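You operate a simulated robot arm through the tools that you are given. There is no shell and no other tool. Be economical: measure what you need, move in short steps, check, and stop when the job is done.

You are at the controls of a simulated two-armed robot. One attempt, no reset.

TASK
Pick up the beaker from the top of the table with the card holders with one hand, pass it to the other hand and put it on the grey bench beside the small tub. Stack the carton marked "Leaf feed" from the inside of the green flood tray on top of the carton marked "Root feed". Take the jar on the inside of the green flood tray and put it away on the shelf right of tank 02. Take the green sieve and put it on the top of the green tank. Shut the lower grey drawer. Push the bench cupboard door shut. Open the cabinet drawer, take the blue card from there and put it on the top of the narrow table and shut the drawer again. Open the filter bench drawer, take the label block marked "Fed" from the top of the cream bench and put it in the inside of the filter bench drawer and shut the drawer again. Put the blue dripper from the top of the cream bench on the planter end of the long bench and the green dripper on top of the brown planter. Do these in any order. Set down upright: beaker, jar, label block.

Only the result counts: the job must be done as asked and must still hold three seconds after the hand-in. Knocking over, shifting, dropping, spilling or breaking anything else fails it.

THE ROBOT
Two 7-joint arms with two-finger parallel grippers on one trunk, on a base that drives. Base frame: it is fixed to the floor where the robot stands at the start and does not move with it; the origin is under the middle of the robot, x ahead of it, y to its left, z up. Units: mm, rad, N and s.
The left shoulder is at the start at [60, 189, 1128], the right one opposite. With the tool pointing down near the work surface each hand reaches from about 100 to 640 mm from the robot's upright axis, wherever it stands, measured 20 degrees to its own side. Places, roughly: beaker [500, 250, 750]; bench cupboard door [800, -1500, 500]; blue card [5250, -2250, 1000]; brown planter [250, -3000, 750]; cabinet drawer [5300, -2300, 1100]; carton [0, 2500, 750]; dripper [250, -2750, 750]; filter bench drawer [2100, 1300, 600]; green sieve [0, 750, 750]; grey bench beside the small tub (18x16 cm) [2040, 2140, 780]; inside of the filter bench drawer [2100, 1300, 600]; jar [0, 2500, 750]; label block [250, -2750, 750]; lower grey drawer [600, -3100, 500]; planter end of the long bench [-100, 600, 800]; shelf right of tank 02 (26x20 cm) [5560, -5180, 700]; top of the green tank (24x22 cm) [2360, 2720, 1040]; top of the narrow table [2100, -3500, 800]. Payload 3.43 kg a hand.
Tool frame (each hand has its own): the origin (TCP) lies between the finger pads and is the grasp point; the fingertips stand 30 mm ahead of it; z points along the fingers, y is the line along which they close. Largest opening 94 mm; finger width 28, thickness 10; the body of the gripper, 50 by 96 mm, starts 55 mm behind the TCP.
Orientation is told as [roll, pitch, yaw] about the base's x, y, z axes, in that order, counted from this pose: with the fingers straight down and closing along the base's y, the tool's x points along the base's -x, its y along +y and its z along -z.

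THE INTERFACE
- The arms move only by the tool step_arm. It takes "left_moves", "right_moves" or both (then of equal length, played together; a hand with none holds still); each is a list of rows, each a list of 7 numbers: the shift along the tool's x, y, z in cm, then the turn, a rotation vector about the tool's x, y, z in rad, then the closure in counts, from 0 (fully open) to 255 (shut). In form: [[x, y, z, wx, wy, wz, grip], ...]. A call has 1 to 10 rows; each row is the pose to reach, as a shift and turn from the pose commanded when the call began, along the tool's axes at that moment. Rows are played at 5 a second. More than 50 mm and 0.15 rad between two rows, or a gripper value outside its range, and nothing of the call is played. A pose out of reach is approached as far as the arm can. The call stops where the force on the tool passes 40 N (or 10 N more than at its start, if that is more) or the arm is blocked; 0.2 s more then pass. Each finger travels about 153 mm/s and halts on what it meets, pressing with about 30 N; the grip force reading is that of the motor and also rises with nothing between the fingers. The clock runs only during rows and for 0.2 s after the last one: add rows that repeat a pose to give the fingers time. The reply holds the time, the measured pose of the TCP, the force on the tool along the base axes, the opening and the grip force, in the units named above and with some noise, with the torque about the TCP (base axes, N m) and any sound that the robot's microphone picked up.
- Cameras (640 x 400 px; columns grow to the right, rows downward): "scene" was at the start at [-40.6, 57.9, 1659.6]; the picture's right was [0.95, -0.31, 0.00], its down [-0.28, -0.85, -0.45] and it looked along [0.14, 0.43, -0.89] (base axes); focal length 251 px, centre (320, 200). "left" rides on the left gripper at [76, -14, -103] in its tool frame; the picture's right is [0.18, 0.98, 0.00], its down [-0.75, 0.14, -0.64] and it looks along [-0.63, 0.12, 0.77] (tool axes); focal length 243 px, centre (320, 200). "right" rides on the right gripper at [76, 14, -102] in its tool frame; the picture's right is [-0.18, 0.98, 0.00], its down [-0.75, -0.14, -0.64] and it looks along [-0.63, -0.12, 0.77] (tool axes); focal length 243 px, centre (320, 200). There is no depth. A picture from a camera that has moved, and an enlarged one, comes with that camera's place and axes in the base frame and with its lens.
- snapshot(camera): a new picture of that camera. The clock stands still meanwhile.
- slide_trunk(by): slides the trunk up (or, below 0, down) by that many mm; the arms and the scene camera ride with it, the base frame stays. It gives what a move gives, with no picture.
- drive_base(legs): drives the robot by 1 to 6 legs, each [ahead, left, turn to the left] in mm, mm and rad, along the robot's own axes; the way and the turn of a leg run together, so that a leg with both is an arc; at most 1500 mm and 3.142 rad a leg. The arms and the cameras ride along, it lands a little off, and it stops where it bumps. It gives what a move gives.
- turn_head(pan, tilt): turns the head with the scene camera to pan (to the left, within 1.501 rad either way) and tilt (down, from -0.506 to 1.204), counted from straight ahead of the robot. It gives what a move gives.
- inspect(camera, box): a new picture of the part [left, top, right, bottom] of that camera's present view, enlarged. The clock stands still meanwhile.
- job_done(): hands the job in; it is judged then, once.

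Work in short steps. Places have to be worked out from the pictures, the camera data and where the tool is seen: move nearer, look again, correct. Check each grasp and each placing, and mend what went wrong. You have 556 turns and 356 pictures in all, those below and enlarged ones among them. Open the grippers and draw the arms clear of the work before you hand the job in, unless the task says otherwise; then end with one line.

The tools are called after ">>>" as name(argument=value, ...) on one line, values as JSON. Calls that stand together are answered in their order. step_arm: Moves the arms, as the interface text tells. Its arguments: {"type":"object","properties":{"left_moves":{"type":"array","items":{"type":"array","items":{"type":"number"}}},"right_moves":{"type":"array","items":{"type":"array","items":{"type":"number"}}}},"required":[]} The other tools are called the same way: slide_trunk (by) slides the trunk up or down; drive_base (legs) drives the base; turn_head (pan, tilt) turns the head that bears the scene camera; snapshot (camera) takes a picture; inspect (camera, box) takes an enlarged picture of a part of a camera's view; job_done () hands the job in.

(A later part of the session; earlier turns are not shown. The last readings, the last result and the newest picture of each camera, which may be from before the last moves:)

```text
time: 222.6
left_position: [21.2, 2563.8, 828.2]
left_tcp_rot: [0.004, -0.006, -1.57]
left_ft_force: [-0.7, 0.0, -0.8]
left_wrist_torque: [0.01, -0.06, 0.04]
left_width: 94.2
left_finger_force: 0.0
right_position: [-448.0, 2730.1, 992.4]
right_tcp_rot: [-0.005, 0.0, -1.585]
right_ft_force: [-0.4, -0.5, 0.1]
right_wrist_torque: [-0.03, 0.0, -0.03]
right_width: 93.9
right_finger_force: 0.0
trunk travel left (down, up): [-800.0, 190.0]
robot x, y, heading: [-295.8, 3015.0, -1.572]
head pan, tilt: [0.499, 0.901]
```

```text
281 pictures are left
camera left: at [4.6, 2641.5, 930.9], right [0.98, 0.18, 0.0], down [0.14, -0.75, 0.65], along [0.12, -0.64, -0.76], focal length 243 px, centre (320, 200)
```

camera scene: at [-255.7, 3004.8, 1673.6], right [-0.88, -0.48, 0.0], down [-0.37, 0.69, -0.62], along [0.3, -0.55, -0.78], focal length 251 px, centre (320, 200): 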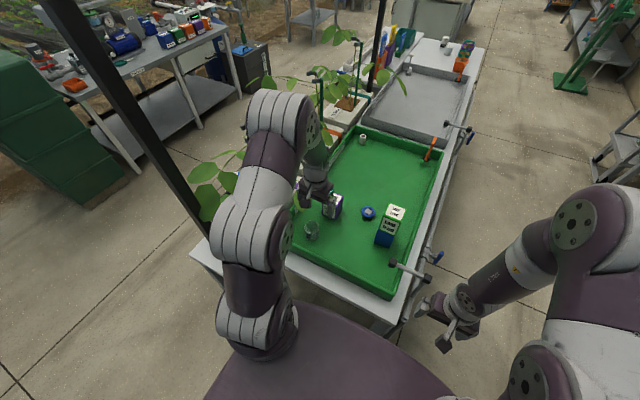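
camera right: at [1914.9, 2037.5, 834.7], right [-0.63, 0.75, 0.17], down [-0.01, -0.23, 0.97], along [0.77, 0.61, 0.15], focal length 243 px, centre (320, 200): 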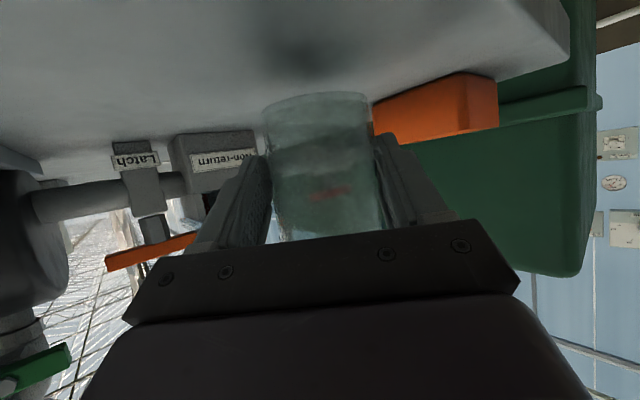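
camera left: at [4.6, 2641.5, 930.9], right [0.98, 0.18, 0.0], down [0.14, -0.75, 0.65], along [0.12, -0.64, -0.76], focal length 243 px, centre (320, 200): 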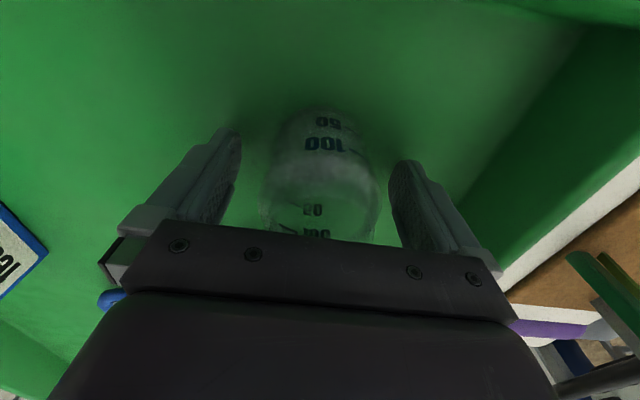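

Jar between the fingers, well centred. Close and lift.

>>> step_arm(left_moves=[[0, 0, 0, 0, 0, 0, 100], [0, 0, 0, 0, 0, 0, 160], [0, 0, 0, 0, 0, 0, 180], [0, 0, 0, 0, 0, 0, 180], [0, 0, -4, 0, 0, 0, 180], [0, 0, -8, 0, 0, 0, 180], [0, 0, -8, 0, 0, 0, 180]])

>>> snapshot(camera="left")

```text
time: 224.2
left_position: [17.9, 2560.3, 907.6]
left_tcp_rot: [0.004, -0.002, -1.572]
left_ft_force: [-0.3, -0.7, 0.0]
left_wrist_torque: [0.01, -0.03, 0.01]
left_width: 51.4
left_finger_force: 29.7
right_position: [-447.1, 2728.3, 991.3]
right_tcp_rot: [-0.006, -0.001, -1.585]
right_ft_force: [0.4, 0.0, -0.6]
right_wrist_torque: [0.03, -0.01, 0.05]
right_width: 94.1
right_finger_force: 0.2
trunk travel left (down, up): [-800.0, 190.0]
robot x, y, heading: [-288.4, 3013.5, -1.57]
head pan, tilt: [0.499, 0.901]
```

```text
280 pictures are left
camera left: at [2.5, 2639.2, 1011.0], right [0.98, 0.18, 0.0], down [0.14, -0.75, 0.65], along [0.12, -0.63, -0.76], focal length 243 px, centre (320, 200)
```

left: 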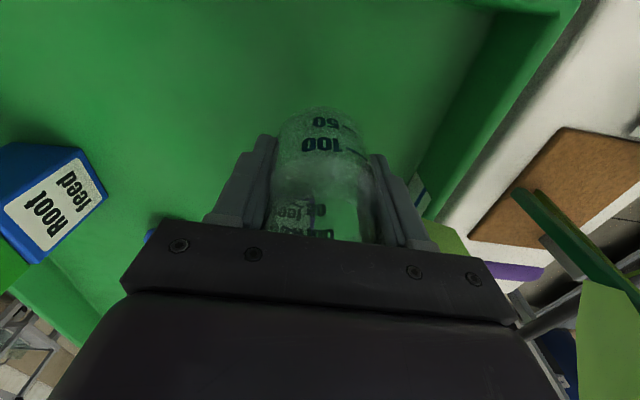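

Jar held. Raise and retract it, then drive back and down the aisle.

>>> step_arm(left_moves=[[0, -1, -4, 0, 0, 0, 180], [1, -3, -8, 0, 0, 0, 180], [3, -6, -12, 0, 0, 0, 180], [5, -9, -14, 0, 0, 0, 180], [6, -12, -14, 0, 0, 0, 180], [6, -12, -14, 0, 0, 0, 180]])

>>> drive_base(legs=[[-500, 0, 0], [0, 1330, 0], [1500, 0, 0], [1500, 0, 0], [1500, 0, 0]])

>>> turn_head(pan=0.4, tilt=0.35)

>>> snapshot(camera="scene")

```text
refused: row 3 steps farther than a row can; nothing moved
```

```text
time: 254.1
left_position: [1426.8, -1333.6, 908.7]
left_tcp_rot: [0.004, -0.004, -1.522]
left_ft_force: [0.6, -0.7, -0.5]
left_wrist_torque: [0.01, 0.03, 0.0]
left_width: 51.0
left_finger_force: 29.9
right_position: [952.4, -1187.4, 992.9]
right_tcp_rot: [-0.005, 0.0, -1.535]
right_ft_force: [-0.3, 1.2, 1.0]
right_wrist_torque: [-0.04, 0.0, 0.02]
right_width: 93.9
right_finger_force: 0.0
trunk travel left (down, up): [-800.0, 190.0]
robot x, y, heading: [1096.4, -897.8, -1.523]
head pan, tilt: [0.499, 0.901]
```

```text
time: 255.1
left_position: [1426.5, -1333.1, 908.3]
left_tcp_rot: [0.004, -0.005, -1.523]
left_ft_force: [-0.1, -0.5, -0.1]
left_wrist_torque: [0.04, 0.0, -0.01]
left_width: 50.8
left_finger_force: 29.7
right_position: [953.1, -1188.6, 991.4]
right_tcp_rot: [-0.006, -0.001, -1.535]
right_ft_force: [-0.2, -0.3, 0.6]
right_wrist_torque: [-0.03, -0.02, 0.0]
right_width: 94.1
right_finger_force: 0.1
trunk travel left (down, up): [-800.0, 190.0]
robot x, y, heading: [1094.1, -899.0, -1.518]
head pan, tilt: [0.4, 0.351]
```

```text
279 pictures are left
camera scene: at [1131.7, -923.5, 1721.1], right [-0.9, -0.43, 0.0], down [-0.15, 0.31, -0.94], along [0.41, -0.85, -0.34], focal length 251 px, centre (320, 200)
```

scene: 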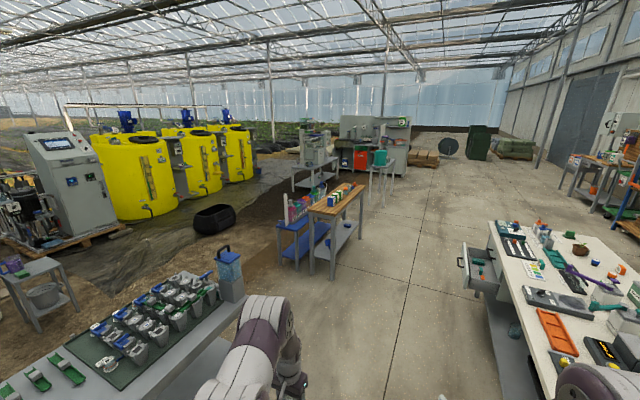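

The drive went fine but my raise was refused (a step too long) — the jar still held at 51 mm. Raise it now in shorter rows and zoom in on the tanks.

>>> step_arm(left_moves=[[0, -1, -4, 0, 0, 0, 180], [1, -2, -8, 0, 0, 0, 180], [2.5, -4, -11, 0, 0, 0, 180], [4, -7, -13, 0, 0, 0, 180], [5, -10, -14, 0, 0, 0, 180], [5, -11, -14, 0, 0, 0, 180]])

>>> inspect(camera="scene", box=[30, 90, 290, 250])

>>> inspect(camera="scene", box=[260, 130, 440, 290])

```text
time: 256.5
left_position: [1314.5, -1287.6, 1046.5]
left_tcp_rot: [0.002, -0.005, -1.524]
left_ft_force: [-0.5, 0.3, -0.6]
left_wrist_torque: [-0.01, -0.01, 0.0]
left_width: 51.1
left_finger_force: 30.2
right_position: [951.4, -1189.4, 991.3]
right_tcp_rot: [-0.005, -0.001, -1.534]
right_ft_force: [0.3, -0.5, 0.4]
right_wrist_torque: [0.02, 0.02, 0.01]
right_width: 93.8
right_finger_force: 0.0
trunk travel left (down, up): [-800.0, 190.0]
robot x, y, heading: [1093.3, -897.7, -1.519]
head pan, tilt: [0.4, 0.351]
```

```text
2.46 times, centred on (160, 170) of scene
camera zoom: at [1131.7, -924.0, 1721.1], right [-0.9, -0.43, 0.0], down [-0.15, 0.31, -0.94], along [0.41, -0.85, -0.34], focal length 618 px, centre (714, 274)
```

zoom: 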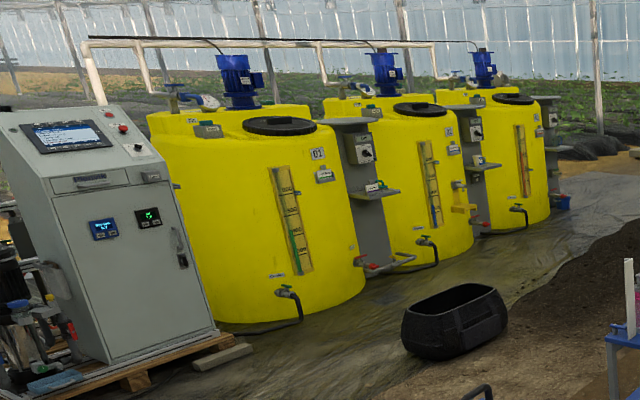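

```text
2.50 times, centred on (350, 210) of scene
camera zoom: at [1131.7, -924.0, 1721.1], right [-0.9, -0.43, 0.0], down [-0.15, 0.31, -0.94], along [0.41, -0.85, -0.34], focal length 628 px, centre (245, 175)
```

zoom: 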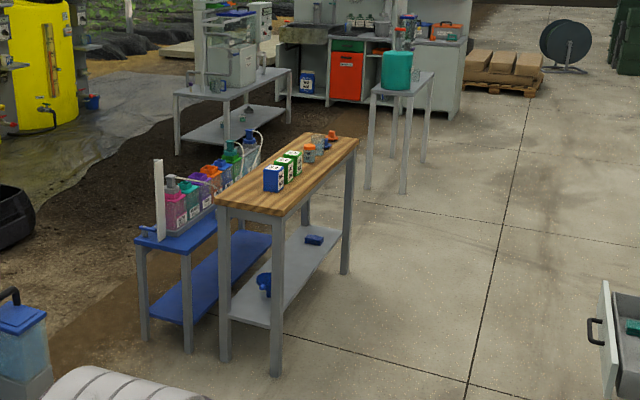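

Tanks 01–03 have posts with little shelves between them; the shelf right of 02 is the target. I drive through the gap at y≈-2300 eastward.

>>> drive_base(legs=[[1400, 0, -0.05], [0, 0, 1.571], [1500, 0, 0]])

>>> turn_head(pan=-0.5, tilt=0.3)

>>> snapshot(camera="scene")

```text
time: 274.3
left_position: [3041.3, -2102.2, 1048.0]
left_tcp_rot: [0.004, -0.005, -0.017]
left_ft_force: [-0.4, -0.3, -0.5]
left_wrist_torque: [0.03, -0.02, -0.01]
left_width: 51.0
left_finger_force: 29.6
right_position: [2919.4, -2457.2, 991.4]
right_tcp_rot: [-0.005, -0.001, -0.029]
right_ft_force: [-0.2, 0.3, -0.4]
right_wrist_torque: [0.01, -0.01, 0.02]
right_width: 93.9
right_finger_force: 0.1
trunk travel left (down, up): [-800.0, 190.0]
robot x, y, heading: [2636.3, -2298.9, -0.018]
head pan, tilt: [0.4, 0.351]
```

```text
time: 275.5
left_position: [3042.1, -2102.9, 1046.9]
left_tcp_rot: [0.003, -0.005, -0.018]
left_ft_force: [-0.2, 0.3, 0.8]
left_wrist_torque: [-0.02, 0.03, 0.01]
left_width: 51.1
left_finger_force: 29.6
right_position: [2918.3, -2456.3, 991.1]
right_tcp_rot: [-0.006, 0.002, -0.029]
right_ft_force: [-0.1, 0.5, 0.4]
right_wrist_torque: [0.0, 0.01, 0.0]
right_width: 94.0
right_finger_force: 0.0
trunk travel left (down, up): [-800.0, 190.0]
robot x, y, heading: [2637.0, -2294.4, -0.018]
head pan, tilt: [-0.499, 0.3]
```

```text
276 pictures are left
camera scene: at [2660.0, -2343.2, 1725.9], right [-0.49, -0.87, 0.0], down [-0.26, 0.15, -0.96], along [0.83, -0.47, -0.3], focal length 251 px, centre (320, 200)
```

scene: 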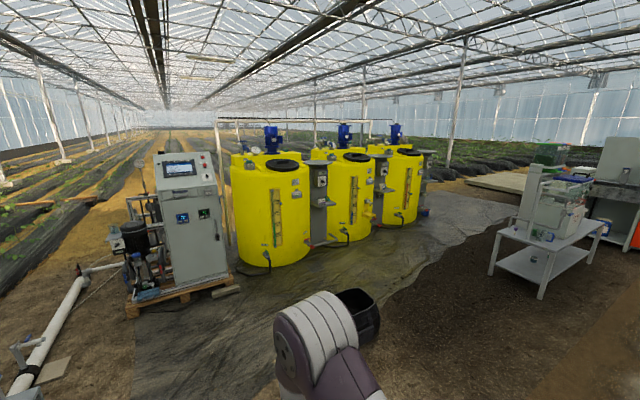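

Route: to x≈3200, south past the black tub, then east to the tanks' front.

>>> drive_base(legs=[[560, 0, 0.018], [0, -1200, 0], [0, -1250, 0], [1400, 0, 0]])

>>> turn_head(pan=-0.3, tilt=0.5)

>>> snapshot(camera="scene")

```text
time: 296.9
left_position: [5114.3, -4469.5, 1047.2]
left_tcp_rot: [0.002, -0.007, 0.021]
left_ft_force: [-0.6, -0.4, -1.1]
left_wrist_torque: [-0.01, -0.01, -0.01]
left_width: 51.0
left_finger_force: 30.1
right_position: [5004.6, -4826.0, 991.6]
right_tcp_rot: [-0.005, -0.002, 0.008]
right_ft_force: [-0.1, 0.9, -0.7]
right_wrist_torque: [0.0, 0.01, 0.0]
right_width: 94.1
right_finger_force: 0.0
trunk travel left (down, up): [-800.0, 190.0]
robot x, y, heading: [4717.9, -4673.7, 0.022]
head pan, tilt: [-0.499, 0.3]
```

```text
time: 297.7
left_position: [5113.1, -4468.1, 1046.6]
left_tcp_rot: [0.004, -0.004, 0.021]
left_ft_force: [0.0, -0.8, -0.6]
left_wrist_torque: [0.0, -0.03, 0.03]
left_width: 50.7
left_finger_force: 30.0
right_position: [5004.4, -4826.7, 990.2]
right_tcp_rot: [-0.005, -0.001, 0.007]
right_ft_force: [0.0, -0.4, 0.0]
right_wrist_torque: [-0.02, -0.03, 0.0]
right_width: 93.9
right_finger_force: 0.0
trunk travel left (down, up): [-800.0, 190.0]
robot x, y, heading: [4719.3, -4675.4, 0.016]
head pan, tilt: [-0.3, 0.499]
```

```text
275 pictures are left
camera scene: at [4746.2, -4705.2, 1707.5], right [-0.28, -0.96, 0.0], down [-0.46, 0.13, -0.88], along [0.84, -0.24, -0.48], focal length 251 px, centre (320, 200)
```

scene: 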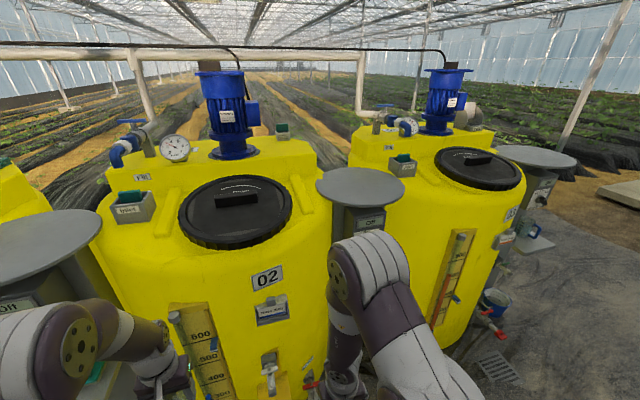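

Close to tank 02. Back off a bit, shift right and look at the post with its shelf.

>>> drive_base(legs=[[-350, 0, 0], [0, -500, 0]])

>>> turn_head(pan=0.05, tilt=0.6)

>>> snapshot(camera="scene")

```text
time: 302.4
left_position: [4772.8, -4971.6, 1046.8]
left_tcp_rot: [0.003, -0.006, 0.013]
left_ft_force: [-0.5, -0.4, 0.2]
left_wrist_torque: [-0.01, -0.01, 0.0]
left_width: 50.8
left_finger_force: 29.5
right_position: [4662.5, -5328.0, 991.2]
right_tcp_rot: [-0.006, 0.0, -0.003]
right_ft_force: [-0.4, 0.8, 0.0]
right_wrist_torque: [-0.01, -0.01, -0.02]
right_width: 93.9
right_finger_force: 0.1
trunk travel left (down, up): [-800.0, 190.0]
robot x, y, heading: [4379.4, -5176.8, 0.011]
head pan, tilt: [-0.3, 0.499]
```

```text
time: 303.3
left_position: [4774.2, -4970.9, 1047.3]
left_tcp_rot: [0.004, -0.004, 0.012]
left_ft_force: [0.0, 0.1, -0.1]
left_wrist_torque: [-0.01, -0.03, 0.0]
left_width: 50.8
left_finger_force: 29.9
right_position: [4663.4, -5329.5, 992.2]
right_tcp_rot: [-0.005, 0.002, -0.002]
right_ft_force: [-0.1, 0.5, 0.6]
right_wrist_torque: [-0.01, -0.01, -0.03]
right_width: 93.9
right_finger_force: 0.1
trunk travel left (down, up): [-800.0, 190.0]
robot x, y, heading: [4373.8, -5175.6, 0.005]
head pan, tilt: [0.051, 0.6]
```

```text
274 pictures are left
camera scene: at [4405.0, -5173.3, 1698.4], right [0.06, -1.0, 0.0], down [-0.56, -0.03, -0.83], along [0.82, 0.05, -0.56], focal length 251 px, centre (320, 200)
```

scene: 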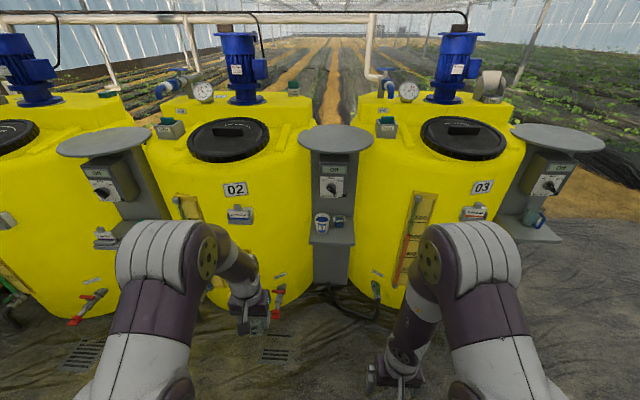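

>>> inspect(camera="scene", box=[280, 110, 400, 290])

```text
2.22 times, centred on (340, 200) of scene
camera zoom: at [4405.0, -5173.3, 1698.4], right [0.06, -1.0, 0.0], down [-0.56, -0.03, -0.83], along [0.82, 0.05, -0.56], focal length 558 px, centre (276, 200)
```

zoom: 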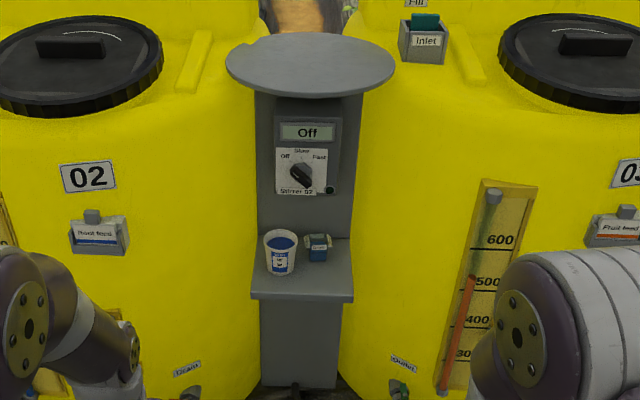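

The shelf (x 5437–5677, y −5305…−5048, z≈700) carries a cup and a small box; the front-right is free. Jar target ≈[5490, −5237]. Drive in.

>>> drive_base(legs=[[0, -215, 0], [530, 0, 0]])

>>> step_arm(left_moves=[[0, 0, 4, 0, 0, 0, 180], [0, 0, 8, 0, 0, 0, 180], [0, -1, 12, 0, 0, 0, 180], [0, -2, 16, 0, 0, 0, 180], [0, -3, 20, 0, 0, 0, 180], [0, -3, 20, 0, 0, 0, 180]])

>>> snapshot(camera="scene")

>>> snapshot(camera="left")

```text
time: 307.7
left_position: [5324.7, -5186.3, 1047.5]
left_tcp_rot: [0.002, -0.006, -0.001]
left_ft_force: [0.6, -0.3, -0.5]
left_wrist_torque: [-0.01, -0.02, -0.02]
left_width: 50.6
left_finger_force: 30.1
right_position: [5208.1, -5542.3, 991.3]
right_tcp_rot: [-0.006, 0.001, -0.014]
right_ft_force: [0.6, -0.5, 0.1]
right_wrist_torque: [-0.02, 0.0, 0.03]
right_width: 94.2
right_finger_force: 0.1
trunk travel left (down, up): [-800.0, 190.0]
robot x, y, heading: [4928.1, -5386.0, -0.004]
head pan, tilt: [0.051, 0.6]
```

```text
time: 309.1
left_position: [5326.6, -5213.1, 844.3]
left_tcp_rot: [0.004, -0.006, -0.003]
left_ft_force: [-0.3, 0.2, -0.5]
left_wrist_torque: [-0.01, 0.0, -0.02]
left_width: 50.6
left_finger_force: 29.9
right_position: [5208.7, -5542.4, 991.3]
right_tcp_rot: [-0.005, -0.001, -0.014]
right_ft_force: [0.2, 0.4, -0.9]
right_wrist_torque: [0.04, 0.02, -0.03]
right_width: 93.9
right_finger_force: 0.1
trunk travel left (down, up): [-800.0, 190.0]
robot x, y, heading: [4921.4, -5387.2, -0.006]
head pan, tilt: [0.051, 0.6]
```

```text
272 pictures are left
camera scene: at [4952.7, -5383.9, 1698.4], right [0.05, -1.0, 0.0], down [-0.56, -0.03, -0.83], along [0.82, 0.04, -0.56], focal length 251 px, centre (320, 200)
```

scene: 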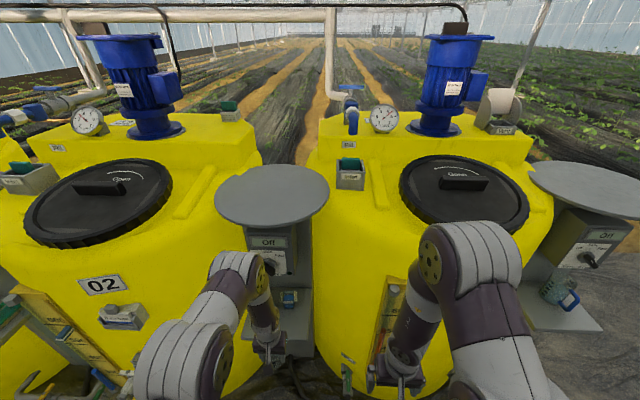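

```text
271 pictures are left
camera left: at [5248.6, -5227.9, 947.0], right [-0.18, 0.98, 0.0], down [0.75, 0.14, 0.65], along [0.64, 0.12, -0.76], focal length 243 px, centre (320, 200)
```

left: 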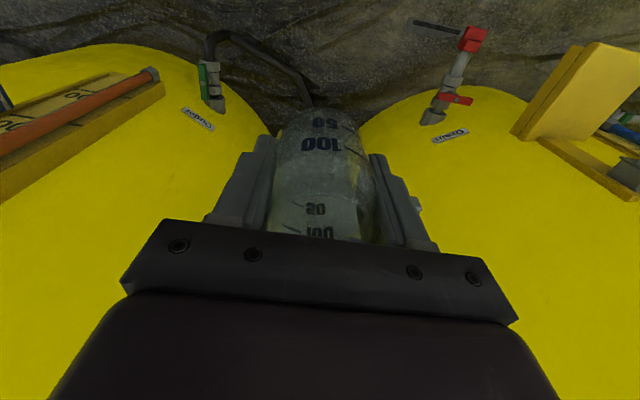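

>>> inspect(camera="scene", box=[200, 200, 360, 400])

```text
2.00 times, centred on (280, 300) of scene
camera zoom: at [4952.7, -5383.9, 1698.4], right [0.05, -1.0, 0.0], down [-0.56, -0.03, -0.83], along [0.82, 0.04, -0.56], focal length 502 px, centre (400, 0)
```

zoom: 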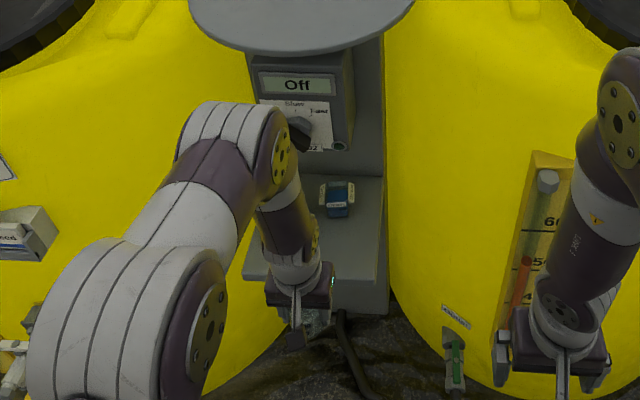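

>>> drive_base(legs=[[80, 0, 0.005]])

>>> step_arm(left_moves=[[-2, -0.4, 2, 0, 0, 0, 180], [-4, -0.8, 4, 0, 0, 0, 180], [-6, -1.2, 5, 0, 0, 0, 180], [-8, -1.5, 5, 0, 0, 0, 180], [-9, -1.5, 5, 0, 0, 0, 180], [-9, -1.5, 5, 0, 0, 0, 180]])

>>> inspect(camera="scene", box=[200, 200, 360, 400])

>>> snapshot(camera="left")

```text
time: 310.1
left_position: [5407.3, -5213.6, 845.8]
left_tcp_rot: [0.002, -0.007, 0.003]
left_ft_force: [-0.3, 0.6, 0.0]
left_wrist_torque: [0.02, 0.01, 0.01]
left_width: 51.1
left_finger_force: 29.4
right_position: [5290.6, -5542.0, 990.7]
right_tcp_rot: [-0.005, 0.0, -0.01]
right_ft_force: [0.3, -0.4, 1.0]
right_wrist_torque: [0.02, -0.01, -0.01]
right_width: 94.0
right_finger_force: 0.1
trunk travel left (down, up): [-800.0, 190.0]
robot x, y, heading: [5005.3, -5386.3, 0.002]
head pan, tilt: [0.051, 0.6]
```

```text
time: 311.5
left_position: [5499.3, -5226.6, 795.3]
left_tcp_rot: [0.003, -0.005, 0.001]
left_ft_force: [0.0, 0.0, -0.1]
left_wrist_torque: [0.02, -0.01, 0.01]
left_width: 50.9
left_finger_force: 29.9
right_position: [5289.6, -5542.0, 992.3]
right_tcp_rot: [-0.005, 0.0, -0.011]
right_ft_force: [-0.1, 0.2, 0.0]
right_wrist_torque: [0.03, 0.02, 0.0]
right_width: 94.0
right_finger_force: 0.0
trunk travel left (down, up): [-800.0, 190.0]
robot x, y, heading: [5005.0, -5385.9, 0.0]
head pan, tilt: [0.051, 0.6]
```

```text
2.00 times, centred on (280, 300) of scene
camera zoom: at [5033.9, -5383.9, 1698.4], right [0.05, -1.0, 0.0], down [-0.56, -0.03, -0.83], along [0.82, 0.04, -0.56], focal length 502 px, centre (400, 0)
```

zoom: 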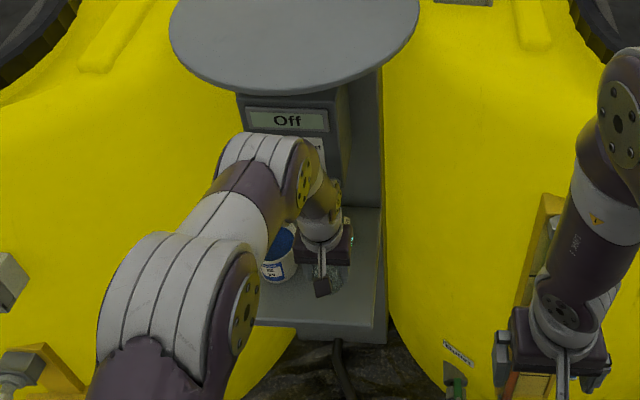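

```text
268 pictures are left
camera left: at [5420.4, -5241.4, 897.5], right [-0.19, 0.98, 0.0], down [0.75, 0.14, 0.65], along [0.63, 0.12, -0.76], focal length 243 px, centre (320, 200)
```

left: 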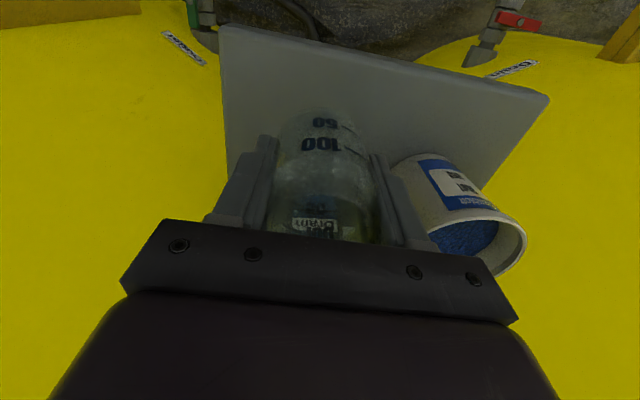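

The cup is near the +y finger; shift 14 mm to −y and lower.

>>> step_arm(left_moves=[[0.3, -1.4, 0, 0, 0, 0, 180], [0.5, -1.4, 2, 0, 0, 0, 180], [0.5, -1.4, 4, 0, 0, 0, 180], [0.5, -1.4, 4, 0, 0, 0, 180]])

>>> step_arm(left_moves=[[0, 0, 0.3, 0, 0, 0, 180], [0, 0, 0.6, 0, 0, 0, 180], [0, 0, 0.9, 0, 0, 0, 180], [0, 0, 0.9, 0, 0, 0, 180]])

>>> snapshot(camera="left")

```text
time: 312.5
left_position: [5492.8, -5240.8, 756.2]
left_tcp_rot: [0.002, -0.006, 0.001]
left_ft_force: [1.2, 0.2, -0.6]
left_wrist_torque: [-0.01, 0.01, -0.01]
left_width: 50.7
left_finger_force: 30.1
right_position: [5289.7, -5541.9, 992.1]
right_tcp_rot: [-0.005, 0.0, -0.01]
right_ft_force: [-0.4, -0.7, 1.3]
right_wrist_torque: [0.02, 0.02, 0.03]
right_width: 94.1
right_finger_force: 0.0
trunk travel left (down, up): [-800.0, 190.0]
robot x, y, heading: [5007.7, -5382.7, 0.002]
head pan, tilt: [0.051, 0.6]
```

```text
time: 313.5
left_position: [5492.9, -5240.5, 744.9]
left_tcp_rot: [0.004, -0.006, 0.003]
left_ft_force: [0.2, -0.1, -0.1]
left_wrist_torque: [0.02, 0.01, 0.0]
left_width: 50.7
left_finger_force: 29.8
right_position: [5290.7, -5541.4, 991.9]
right_tcp_rot: [-0.007, 0.0, -0.011]
right_ft_force: [1.2, -1.0, 0.1]
right_wrist_torque: [-0.01, 0.02, -0.01]
right_width: 94.1
right_finger_force: 0.0
trunk travel left (down, up): [-800.0, 190.0]
robot x, y, heading: [5001.4, -5382.8, -0.003]
head pan, tilt: [0.051, 0.6]
```

```text
267 pictures are left
camera left: at [5414.9, -5255.3, 848.0], right [-0.19, 0.98, 0.0], down [0.75, 0.14, 0.65], along [0.63, 0.12, -0.76], focal length 243 px, centre (320, 200)
```

left: 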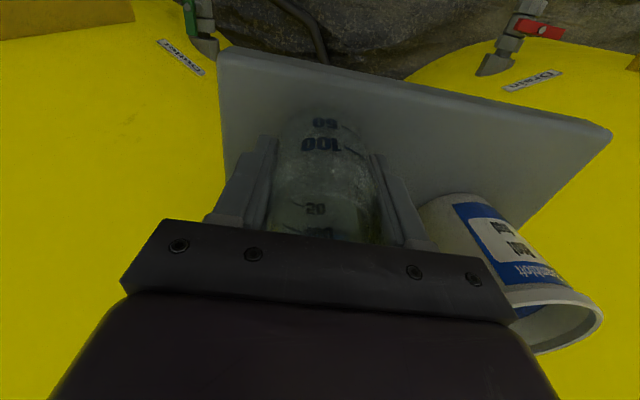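

Not yet touching; continue down in small steps.

>>> step_arm(left_moves=[[0, 0, 0.3, 0, 0, 0, 180], [0, 0, 0.6, 0, 0, 0, 180], [0, 0, 0.6, 0, 0, 0, 180]])

>>> step_arm(left_moves=[[0, 0, 0.3, 0, 0, 0, 180], [0, 0, 0.6, 0, 0, 0, 180], [0, 0, 0.6, 0, 0, 0, 180]])

```text
time: 314.3
left_position: [5492.9, -5241.7, 738.9]
left_tcp_rot: [0.004, -0.005, 0.002]
left_ft_force: [0.3, 0.6, 0.1]
left_wrist_torque: [-0.03, -0.02, 0.0]
left_width: 50.7
left_finger_force: 29.6
right_position: [5290.4, -5541.9, 991.9]
right_tcp_rot: [-0.006, -0.001, -0.01]
right_ft_force: [0.3, 0.4, -0.2]
right_wrist_torque: [0.0, 0.03, -0.01]
right_width: 93.7
right_finger_force: 0.1
trunk travel left (down, up): [-800.0, 190.0]
robot x, y, heading: [5007.7, -5381.4, 0.002]
head pan, tilt: [0.051, 0.6]
```

```text
time: 315.1
left_position: [5492.6, -5242.5, 735.4]
left_tcp_rot: [0.003, -0.011, 0.003]
left_ft_force: [1.1, 9.0, 32.0]
left_wrist_torque: [0.12, 0.45, -0.06]
left_width: 51.0
left_finger_force: 30.5
right_position: [5288.6, -5541.7, 993.7]
right_tcp_rot: [-0.006, -0.002, -0.011]
right_ft_force: [0.0, -0.2, -0.6]
right_wrist_torque: [0.0, -0.01, 0.01]
right_width: 93.9
right_finger_force: 0.0
trunk travel left (down, up): [-800.0, 190.0]
robot x, y, heading: [5007.4, -5385.4, 0.006]
head pan, tilt: [0.051, 0.6]
```

Contact. Relax 3 mm, open only partway, rise.

>>> step_arm(left_moves=[[0, 0, -0.3, 0, 0, 0, 180], [0, 0, -0.3, 0, 0, 0, 110], [0, 0, -0.3, 0, 0, 0, 75], [0, 0, -0.3, 0, 0, 0, 75], [0, 0, -3, 0, 0, 0, 75], [0, 0, -7, 0, 0, 0, 75], [0, 0, -9, 0, 0, 0, 75]])

>>> snapshot(camera="left")

```text
time: 316.7
left_position: [5492.2, -5243.5, 822.8]
left_tcp_rot: [0.004, -0.003, 0.001]
left_ft_force: [-0.1, -0.4, -0.4]
left_wrist_torque: [0.03, -0.02, -0.01]
left_width: 66.3
left_finger_force: 0.1
right_position: [5288.5, -5542.1, 993.3]
right_tcp_rot: [-0.005, 0.0, -0.01]
right_ft_force: [1.0, 0.1, 0.2]
right_wrist_torque: [-0.02, -0.03, -0.02]
right_width: 93.9
right_finger_force: 0.0
trunk travel left (down, up): [-800.0, 190.0]
robot x, y, heading: [5008.0, -5388.5, 0.001]
head pan, tilt: [0.051, 0.6]
```

```text
266 pictures are left
camera left: at [5413.5, -5257.4, 925.5], right [-0.19, 0.98, 0.0], down [0.75, 0.14, 0.65], along [0.63, 0.12, -0.76], focal length 243 px, centre (320, 200)
```

left: 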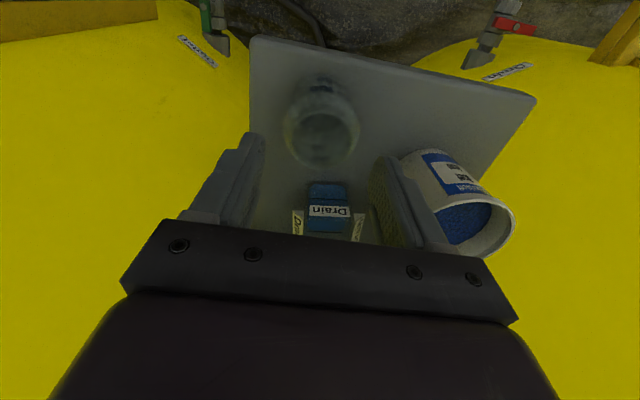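

Jar stands on the shelf. Rise, back away, and drive to the cabinet.

>>> step_arm(left_moves=[[2, 0, -3, 0, 0, 0, 75], [5, 0, -6, 0, 0, 0, 40], [8, 0, -9, 0, 0, 0, 0], [10, 1, -13, 0, 0, 0, 0], [10, 2, -17, 0, 0, 0, 0], [10, 3, -20, 0, 0, 0, 0]])

>>> drive_base(legs=[[-330, 0, 0], [0, 1500, 0], [0, 1500, 0]])

>>> turn_head(pan=0.1, tilt=0.5)

>>> snapshot(camera="scene")

```text
time: 318.1
left_position: [5390.7, -5214.8, 1026.4]
left_tcp_rot: [0.004, -0.005, 0.002]
left_ft_force: [0.2, -0.9, 0.6]
left_wrist_torque: [0.03, -0.02, -0.02]
left_width: 94.0
left_finger_force: 0.0
right_position: [5289.6, -5540.8, 991.2]
right_tcp_rot: [-0.004, 0.001, -0.011]
right_ft_force: [0.5, 0.3, -0.7]
right_wrist_torque: [0.0, 0.01, 0.01]
right_width: 94.1
right_finger_force: 0.0
trunk travel left (down, up): [-800.0, 190.0]
robot x, y, heading: [5002.9, -5387.2, 0.002]
head pan, tilt: [0.051, 0.6]
```

```text
time: 334.4
left_position: [5041.0, -2205.8, 1026.6]
left_tcp_rot: [0.003, -0.008, 0.018]
left_ft_force: [0.0, 0.2, 0.2]
left_wrist_torque: [0.01, -0.04, 0.02]
left_width: 94.2
left_finger_force: 0.2
right_position: [4943.3, -2534.3, 992.0]
right_tcp_rot: [-0.005, 0.001, 0.004]
right_ft_force: [0.1, 0.0, 0.2]
right_wrist_torque: [-0.02, 0.0, -0.01]
right_width: 94.1
right_finger_force: 0.1
trunk travel left (down, up): [-800.0, 190.0]
robot x, y, heading: [4658.5, -2385.5, 0.015]
head pan, tilt: [0.051, 0.6]
```

```text
time: 335.0
left_position: [5041.3, -2206.2, 1025.8]
left_tcp_rot: [0.005, -0.006, 0.018]
left_ft_force: [0.3, 0.1, -0.1]
left_wrist_torque: [-0.01, 0.0, 0.02]
left_width: 94.0
left_finger_force: 0.0
right_position: [4944.1, -2534.3, 991.4]
right_tcp_rot: [-0.006, 0.0, 0.003]
right_ft_force: [0.2, -0.6, -0.2]
right_wrist_torque: [0.01, 0.01, 0.01]
right_width: 93.7
right_finger_force: 0.1
trunk travel left (down, up): [-800.0, 190.0]
robot x, y, heading: [4656.7, -2381.6, 0.019]
head pan, tilt: [0.099, 0.499]
```

```text
265 pictures are left
camera scene: at [4687.5, -2375.6, 1707.4], right [0.11, -0.99, 0.0], down [-0.48, -0.06, -0.88], along [0.87, 0.1, -0.48], focal length 251 px, centre (320, 200)
```

scene: 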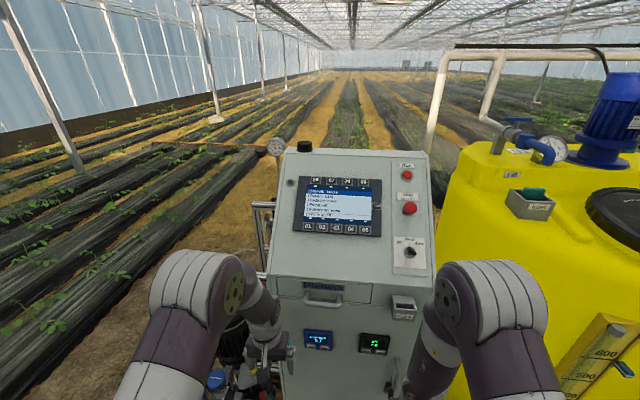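

>>> inspect(camera="scene", box=[260, 260, 440, 380])

```text
3.33 times, centred on (350, 320) of scene
camera zoom: at [4687.5, -2375.6, 1707.4], right [0.11, -0.99, 0.0], down [-0.48, -0.06, -0.88], along [0.87, 0.1, -0.48], focal length 838 px, centre (220, -200)
```

zoom: 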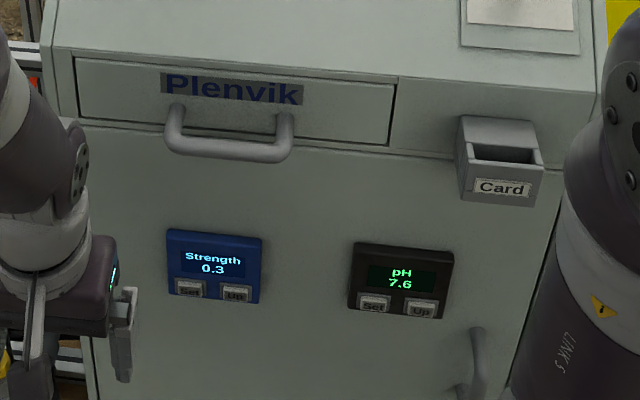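

The drawer has a bow handle and the console is turned about 0.2 rad. I align the robot squarely in front of it.

>>> drive_base(legs=[[0, 0, -0.22], [-38, 140, 0]])

>>> turn_head(pan=0.0, tilt=0.7)

>>> snapshot(camera="scene")

```text
time: 337.2
left_position: [5060.4, -2152.4, 1026.5]
left_tcp_rot: [0.004, -0.004, -0.205]
left_ft_force: [0.4, 0.4, 0.3]
left_wrist_torque: [0.03, -0.03, 0.0]
left_width: 94.0
left_finger_force: 0.2
right_position: [4892.9, -2450.7, 991.5]
right_tcp_rot: [-0.003, -0.001, -0.215]
right_ft_force: [-0.2, 0.1, -0.6]
right_wrist_torque: [-0.03, -0.01, 0.0]
right_width: 94.0
right_finger_force: 0.0
trunk travel left (down, up): [-800.0, 190.0]
robot x, y, heading: [4644.5, -2239.8, -0.205]
head pan, tilt: [0.099, 0.499]
```

```text
time: 337.9
left_position: [5060.5, -2149.1, 1025.5]
left_tcp_rot: [0.003, -0.005, -0.205]
left_ft_force: [-0.3, 0.4, 1.1]
left_wrist_torque: [-0.04, 0.0, 0.01]
left_width: 94.2
left_finger_force: 0.1
right_position: [4892.1, -2448.2, 992.6]
right_tcp_rot: [-0.005, 0.0, -0.215]
right_ft_force: [-0.6, -0.2, -0.7]
right_wrist_torque: [-0.02, 0.04, -0.01]
right_width: 93.8
right_finger_force: 0.1
trunk travel left (down, up): [-800.0, 190.0]
robot x, y, heading: [4645.3, -2239.4, -0.198]
head pan, tilt: [0.0, 0.7]
```

```text
263 pictures are left
camera scene: at [4670.5, -2245.2, 1689.8], right [-0.2, -0.98, 0.0], down [-0.63, 0.13, -0.77], along [0.75, -0.16, -0.64], focal length 251 px, centre (320, 200)
```

scene: 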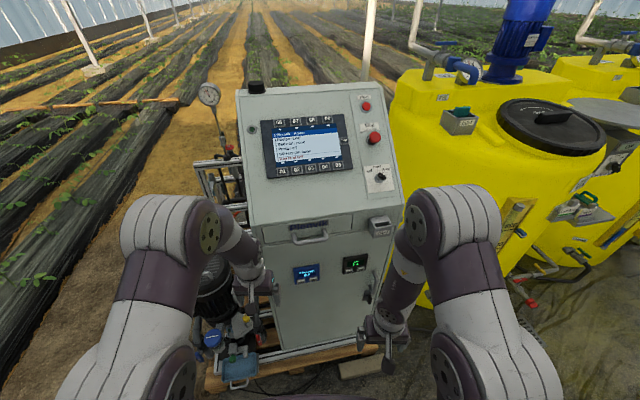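

>>> inspect(camera="scene", box=[240, 190, 410, 300])

```text
3.64 times, centred on (325, 245) of scene
camera zoom: at [4670.5, -2245.2, 1689.8], right [-0.2, -0.98, 0.0], down [-0.63, 0.13, -0.77], along [0.75, -0.16, -0.64], focal length 914 px, centre (302, 36)
```

zoom: 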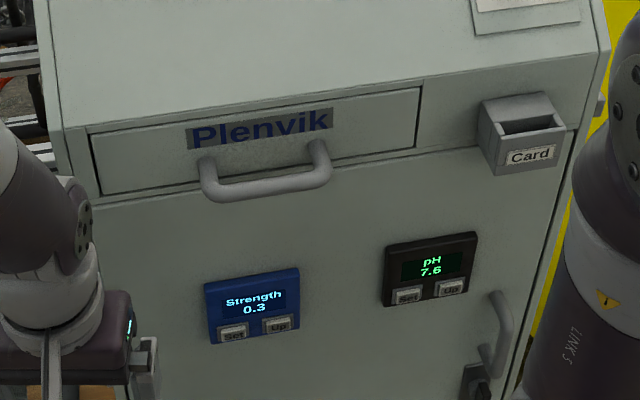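

Re-reading the edges: the console actually faces straight −x, so I undo the turn.

>>> drive_base(legs=[[0, 0, 0.198], [40, -155, 0]])

>>> step_arm(left_moves=[[0, 0, -1.5, 0, 0, 0.15, 0], [0, 0, -3, 0, 0, 0.3, 0], [0, 0, -4.5, 0, 0, 0.45, 0], [0, 0, -6, 0, 0, 0.6, 0], [0, 0, -7.5, 0, 0, 0.75, 0], [0, 0, -9, 0, 0, 0.9, 0], [0, 0, -10, 0, 0, 1.05, 0], [0, 0, -11, 0, 0, 1.2, 0], [0, 0, -11, 0, 0, 1.35, 0], [0, 0, -11, 0, 0, 1.5, 0]])

>>> snapshot(camera="scene")

```text
time: 340.0
left_position: [5072.5, -2222.0, 1024.6]
left_tcp_rot: [0.003, -0.005, -0.004]
left_ft_force: [-0.3, 0.0, 1.0]
left_wrist_torque: [0.02, 0.04, 0.02]
left_width: 93.7
left_finger_force: 0.0
right_position: [4966.7, -2548.4, 993.2]
right_tcp_rot: [-0.006, 0.0, -0.019]
right_ft_force: [-0.3, 0.0, -0.8]
right_wrist_torque: [-0.02, -0.05, 0.02]
right_width: 94.0
right_finger_force: 0.1
trunk travel left (down, up): [-800.0, 190.0]
robot x, y, heading: [4683.8, -2392.2, -0.007]
head pan, tilt: [0.0, 0.7]
```

```text
time: 342.2
left_position: [5072.1, -2223.7, 1136.2]
left_tcp_rot: [0.005, 0.004, -1.509]
left_ft_force: [-0.2, -0.8, -1.4]
left_wrist_torque: [0.0, 0.0, 0.01]
left_width: 93.9
left_finger_force: 0.1
right_position: [4967.6, -2549.0, 992.2]
right_tcp_rot: [-0.005, 0.0, -0.019]
right_ft_force: [0.8, 0.2, 0.4]
right_wrist_torque: [0.02, 0.01, 0.01]
right_width: 94.0
right_finger_force: 0.0
trunk travel left (down, up): [-800.0, 190.0]
robot x, y, heading: [4682.3, -2394.0, -0.006]
head pan, tilt: [0.0, 0.7]
```

```text
261 pictures are left
camera scene: at [4709.3, -2393.8, 1689.8], right [-0.01, -1.0, 0.0], down [-0.64, 0.0, -0.76], along [0.76, -0.01, -0.64], focal length 251 px, centre (320, 200)
```

scene: 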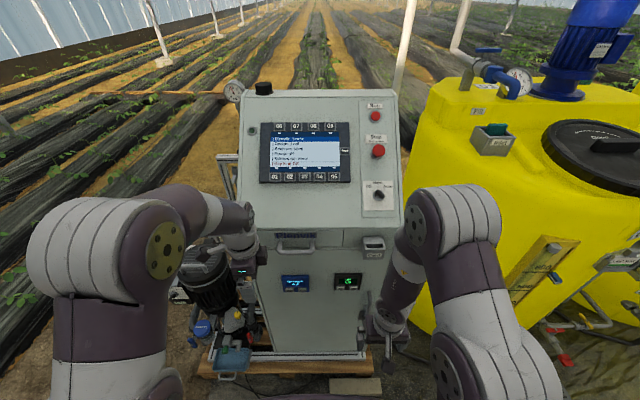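

>>> inspect(camera="scene", box=[240, 215, 400, 315])

>>> snapshot(camera="left")

```text
4.00 times, centred on (320, 265) of scene
camera zoom: at [4709.3, -2393.8, 1689.8], right [-0.01, -1.0, 0.0], down [-0.64, 0.0, -0.76], along [0.76, -0.01, -0.64], focal length 1005 px, centre (320, -60)
```

zoom: 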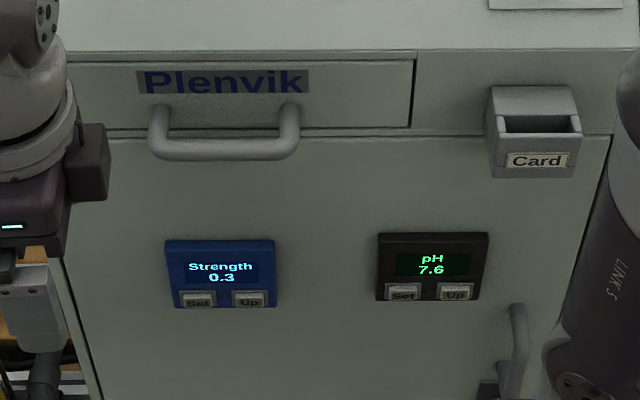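

```text
259 pictures are left
camera left: at [5051.8, -2147.7, 1240.1], right [0.97, 0.25, 0.01], down [0.19, -0.75, 0.64], along [0.16, -0.62, -0.77], focal length 243 px, centre (320, 200)
```

left: 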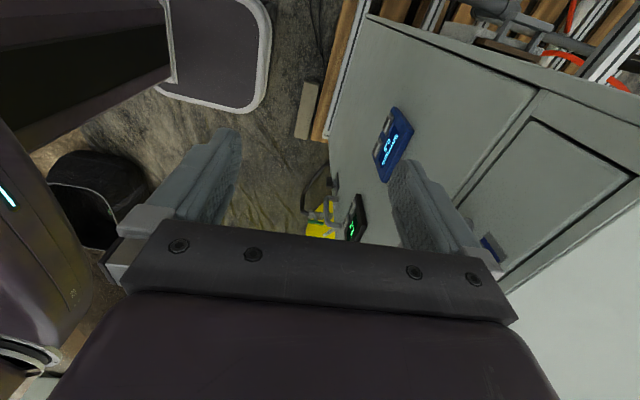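

Handle bar ≈[5208, −2326, 1057]; gap behind it ~37 mm. I move above it with fingers part-closed to 50 mm.

>>> step_arm(left_moves=[[-2.5, 2.8, -1, 0, 0, 0.03, 120], [-5, 5.6, -1.5, 0, 0, 0.06, 120], [-7.5, 8.4, -1.5, 0, 0, 0.06, 120], [-10, 11.2, -1.5, 0, 0, 0.06, 120], [-11.1, 12.9, -1.5, 0, 0, 0.06, 120], [-11.1, 12.9, -1.5, 0, 0, 0.06, 120]])

>>> snapshot(camera="left")

>>> inspect(camera="scene", box=[230, 180, 390, 280])

```text
time: 343.6
left_position: [5188.6, -2317.9, 1136.5]
left_tcp_rot: [0.018, -0.002, -1.562]
left_ft_force: [-9.2, 14.9, 30.8]
left_wrist_torque: [0.05, -1.19, 0.51]
left_width: 45.1
left_finger_force: 0.0
left hand out of reach, approached as far as the arm can: row 4, 5, 6
right_position: [4963.5, -2545.1, 994.0]
right_tcp_rot: [-0.004, -0.005, -0.019]
right_ft_force: [-0.5, -0.8, 0.2]
right_wrist_torque: [-0.01, 0.01, -0.04]
right_width: 94.1
right_finger_force: 0.0
trunk travel left (down, up): [-800.0, 190.0]
robot x, y, heading: [4682.9, -2390.0, -0.007]
head pan, tilt: [0.0, 0.7]
```

```text
258 pictures are left
camera left: at [5170.2, -2242.2, 1240.0], right [0.98, 0.19, 0.02], down [0.14, -0.75, 0.64], along [0.13, -0.63, -0.76], focal length 243 px, centre (320, 200)
```

left: 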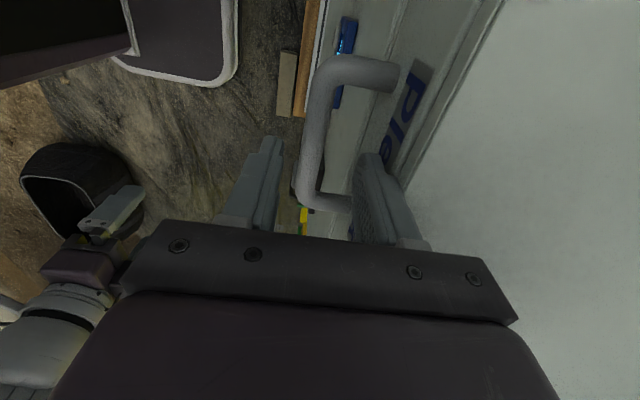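

```text
4.00 times, centred on (310, 230) of scene
camera zoom: at [4701.3, -2388.8, 1690.4], right [-0.01, -1.0, 0.0], down [-0.64, 0.0, -0.77], along [0.77, -0.01, -0.64], focal length 1005 px, centre (360, 80)
```

zoom: 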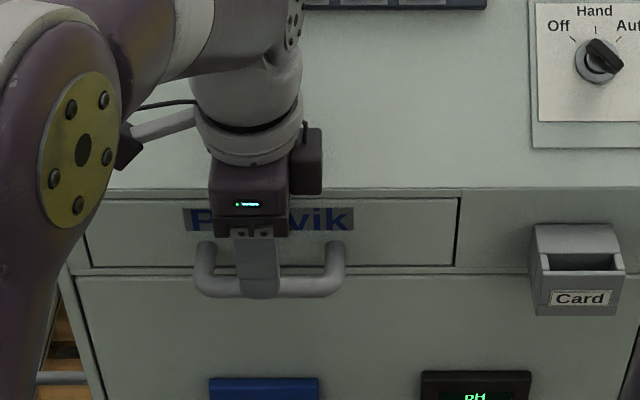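

The hand is touching the console slightly (31 N). The bar is actually at x≈5186, already centred. Back off 8 mm to relieve.

>>> step_arm(left_moves=[[0, -0.4, 0, 0, 0, 0, 120], [0, -0.8, -0.3, 0, 0, 0, 120], [0, -0.8, -0.3, 0, 0, 0, 120]])

>>> snapshot(camera="left")

```text
time: 344.4
left_position: [5182.5, -2320.0, 1136.4]
left_tcp_rot: [0.008, 0.003, -1.567]
left_ft_force: [-0.4, 12.6, 25.3]
left_wrist_torque: [-0.33, -0.99, 0.46]
left_width: 49.7
left_finger_force: 0.0
right_position: [4965.4, -2547.6, 992.3]
right_tcp_rot: [-0.009, -0.004, -0.018]
right_ft_force: [0.1, -0.8, 0.2]
right_wrist_torque: [-0.02, 0.01, 0.04]
right_width: 93.9
right_finger_force: 0.1
trunk travel left (down, up): [-800.0, 190.0]
robot x, y, heading: [4683.5, -2395.0, -0.006]
head pan, tilt: [0.0, 0.7]
```

```text
256 pictures are left
camera left: at [5164.5, -2242.9, 1240.4], right [0.98, 0.19, 0.01], down [0.14, -0.75, 0.64], along [0.13, -0.63, -0.77], focal length 243 px, centre (320, 200)
```

left: 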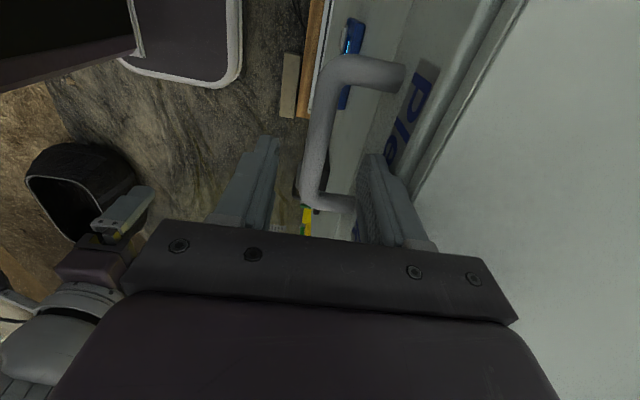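

The palm rests on the console's panel; the bar is really at ≈[5185, −2330, 1086]. I'll grip it from the front instead: back off and turn the hand to point forward with fingers above/below the bar.

>>> step_arm(left_moves=[[0, -1, -1, 0, 0, 0, 120], [0, -5, -1, 0, 0, 0, 120], [0, -9, 0, 0, 0, 0, 120], [0, -12, 0, -0.13, 0, 0, 120], [0, -13, 0, -0.26, 0, 0, 120], [0, -13, 0, -0.39, 0, 0, 120], [0, -13, 0, -0.52, 0, 0, 120], [0, -13, 0, -0.65, 0, 0, 120], [0, -13, 0, -0.78, 0, 0, 120], [0, -13, 0, -0.91, 0, 0, 120]])

>>> step_arm(left_moves=[[0, 0, 0, -0.13, 0, 0, 120], [0, 0, 0, -0.26, 0, 0, 120], [0, 0, 0, -0.39, 0, 0, 120], [0, 0, 0, -0.39, 0, 0, 120]])

>>> snapshot(camera="left")

>>> snapshot(camera="scene")

```text
time: 346.6
left_position: [5054.3, -2321.5, 1136.0]
left_tcp_rot: [0.917, 0.004, -1.568]
left_ft_force: [-0.1, 0.5, 0.9]
left_wrist_torque: [0.02, 0.0, 0.0]
left_width: 49.8
left_finger_force: 0.0
right_position: [4966.6, -2550.1, 992.2]
right_tcp_rot: [-0.006, -0.001, -0.019]
right_ft_force: [0.4, -0.3, -0.7]
right_wrist_torque: [-0.03, -0.01, -0.02]
right_width: 94.1
right_finger_force: 0.2
trunk travel left (down, up): [-800.0, 190.0]
robot x, y, heading: [4687.1, -2391.5, -0.005]
head pan, tilt: [0.0, 0.7]
```

```text
time: 347.6
left_position: [5055.1, -2322.2, 1137.0]
left_tcp_rot: [1.112, 0.005, -1.566]
left_ft_force: [-0.6, -0.4, 0.2]
left_wrist_torque: [-0.02, 0.0, -0.05]
left_width: 49.7
left_finger_force: 0.1
left hand out of reach, approached as far as the arm can: row 2, 3, 4
right_position: [4966.5, -2549.1, 991.7]
right_tcp_rot: [-0.005, 0.0, -0.018]
right_ft_force: [0.1, 0.3, 0.5]
right_wrist_torque: [0.0, -0.03, -0.02]
right_width: 94.0
right_finger_force: 0.1
trunk travel left (down, up): [-800.0, 190.0]
robot x, y, heading: [4682.9, -2391.4, -0.009]
head pan, tilt: [0.0, 0.7]
```

```text
255 pictures are left
camera left: at [4954.8, -2246.1, 1170.8], right [0.44, 0.18, 0.88], down [-0.51, -0.76, 0.41], along [0.74, -0.63, -0.24], focal length 243 px, centre (320, 200)
```

left: 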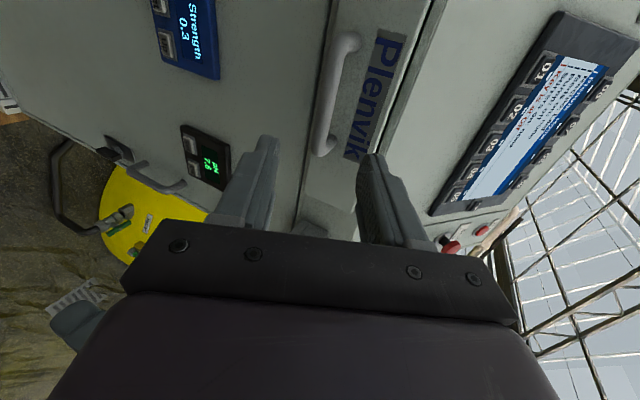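

```text
254 pictures are left
camera scene: at [4709.2, -2393.9, 1689.8], right [-0.01, -1.0, 0.0], down [-0.64, 0.0, -0.76], along [0.76, -0.01, -0.64], focal length 251 px, centre (320, 200)
```

scene: 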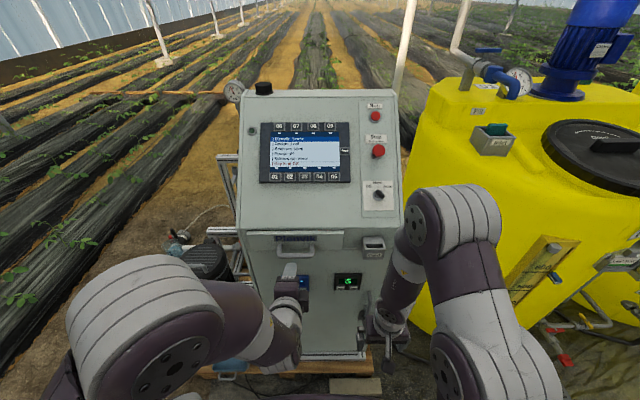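

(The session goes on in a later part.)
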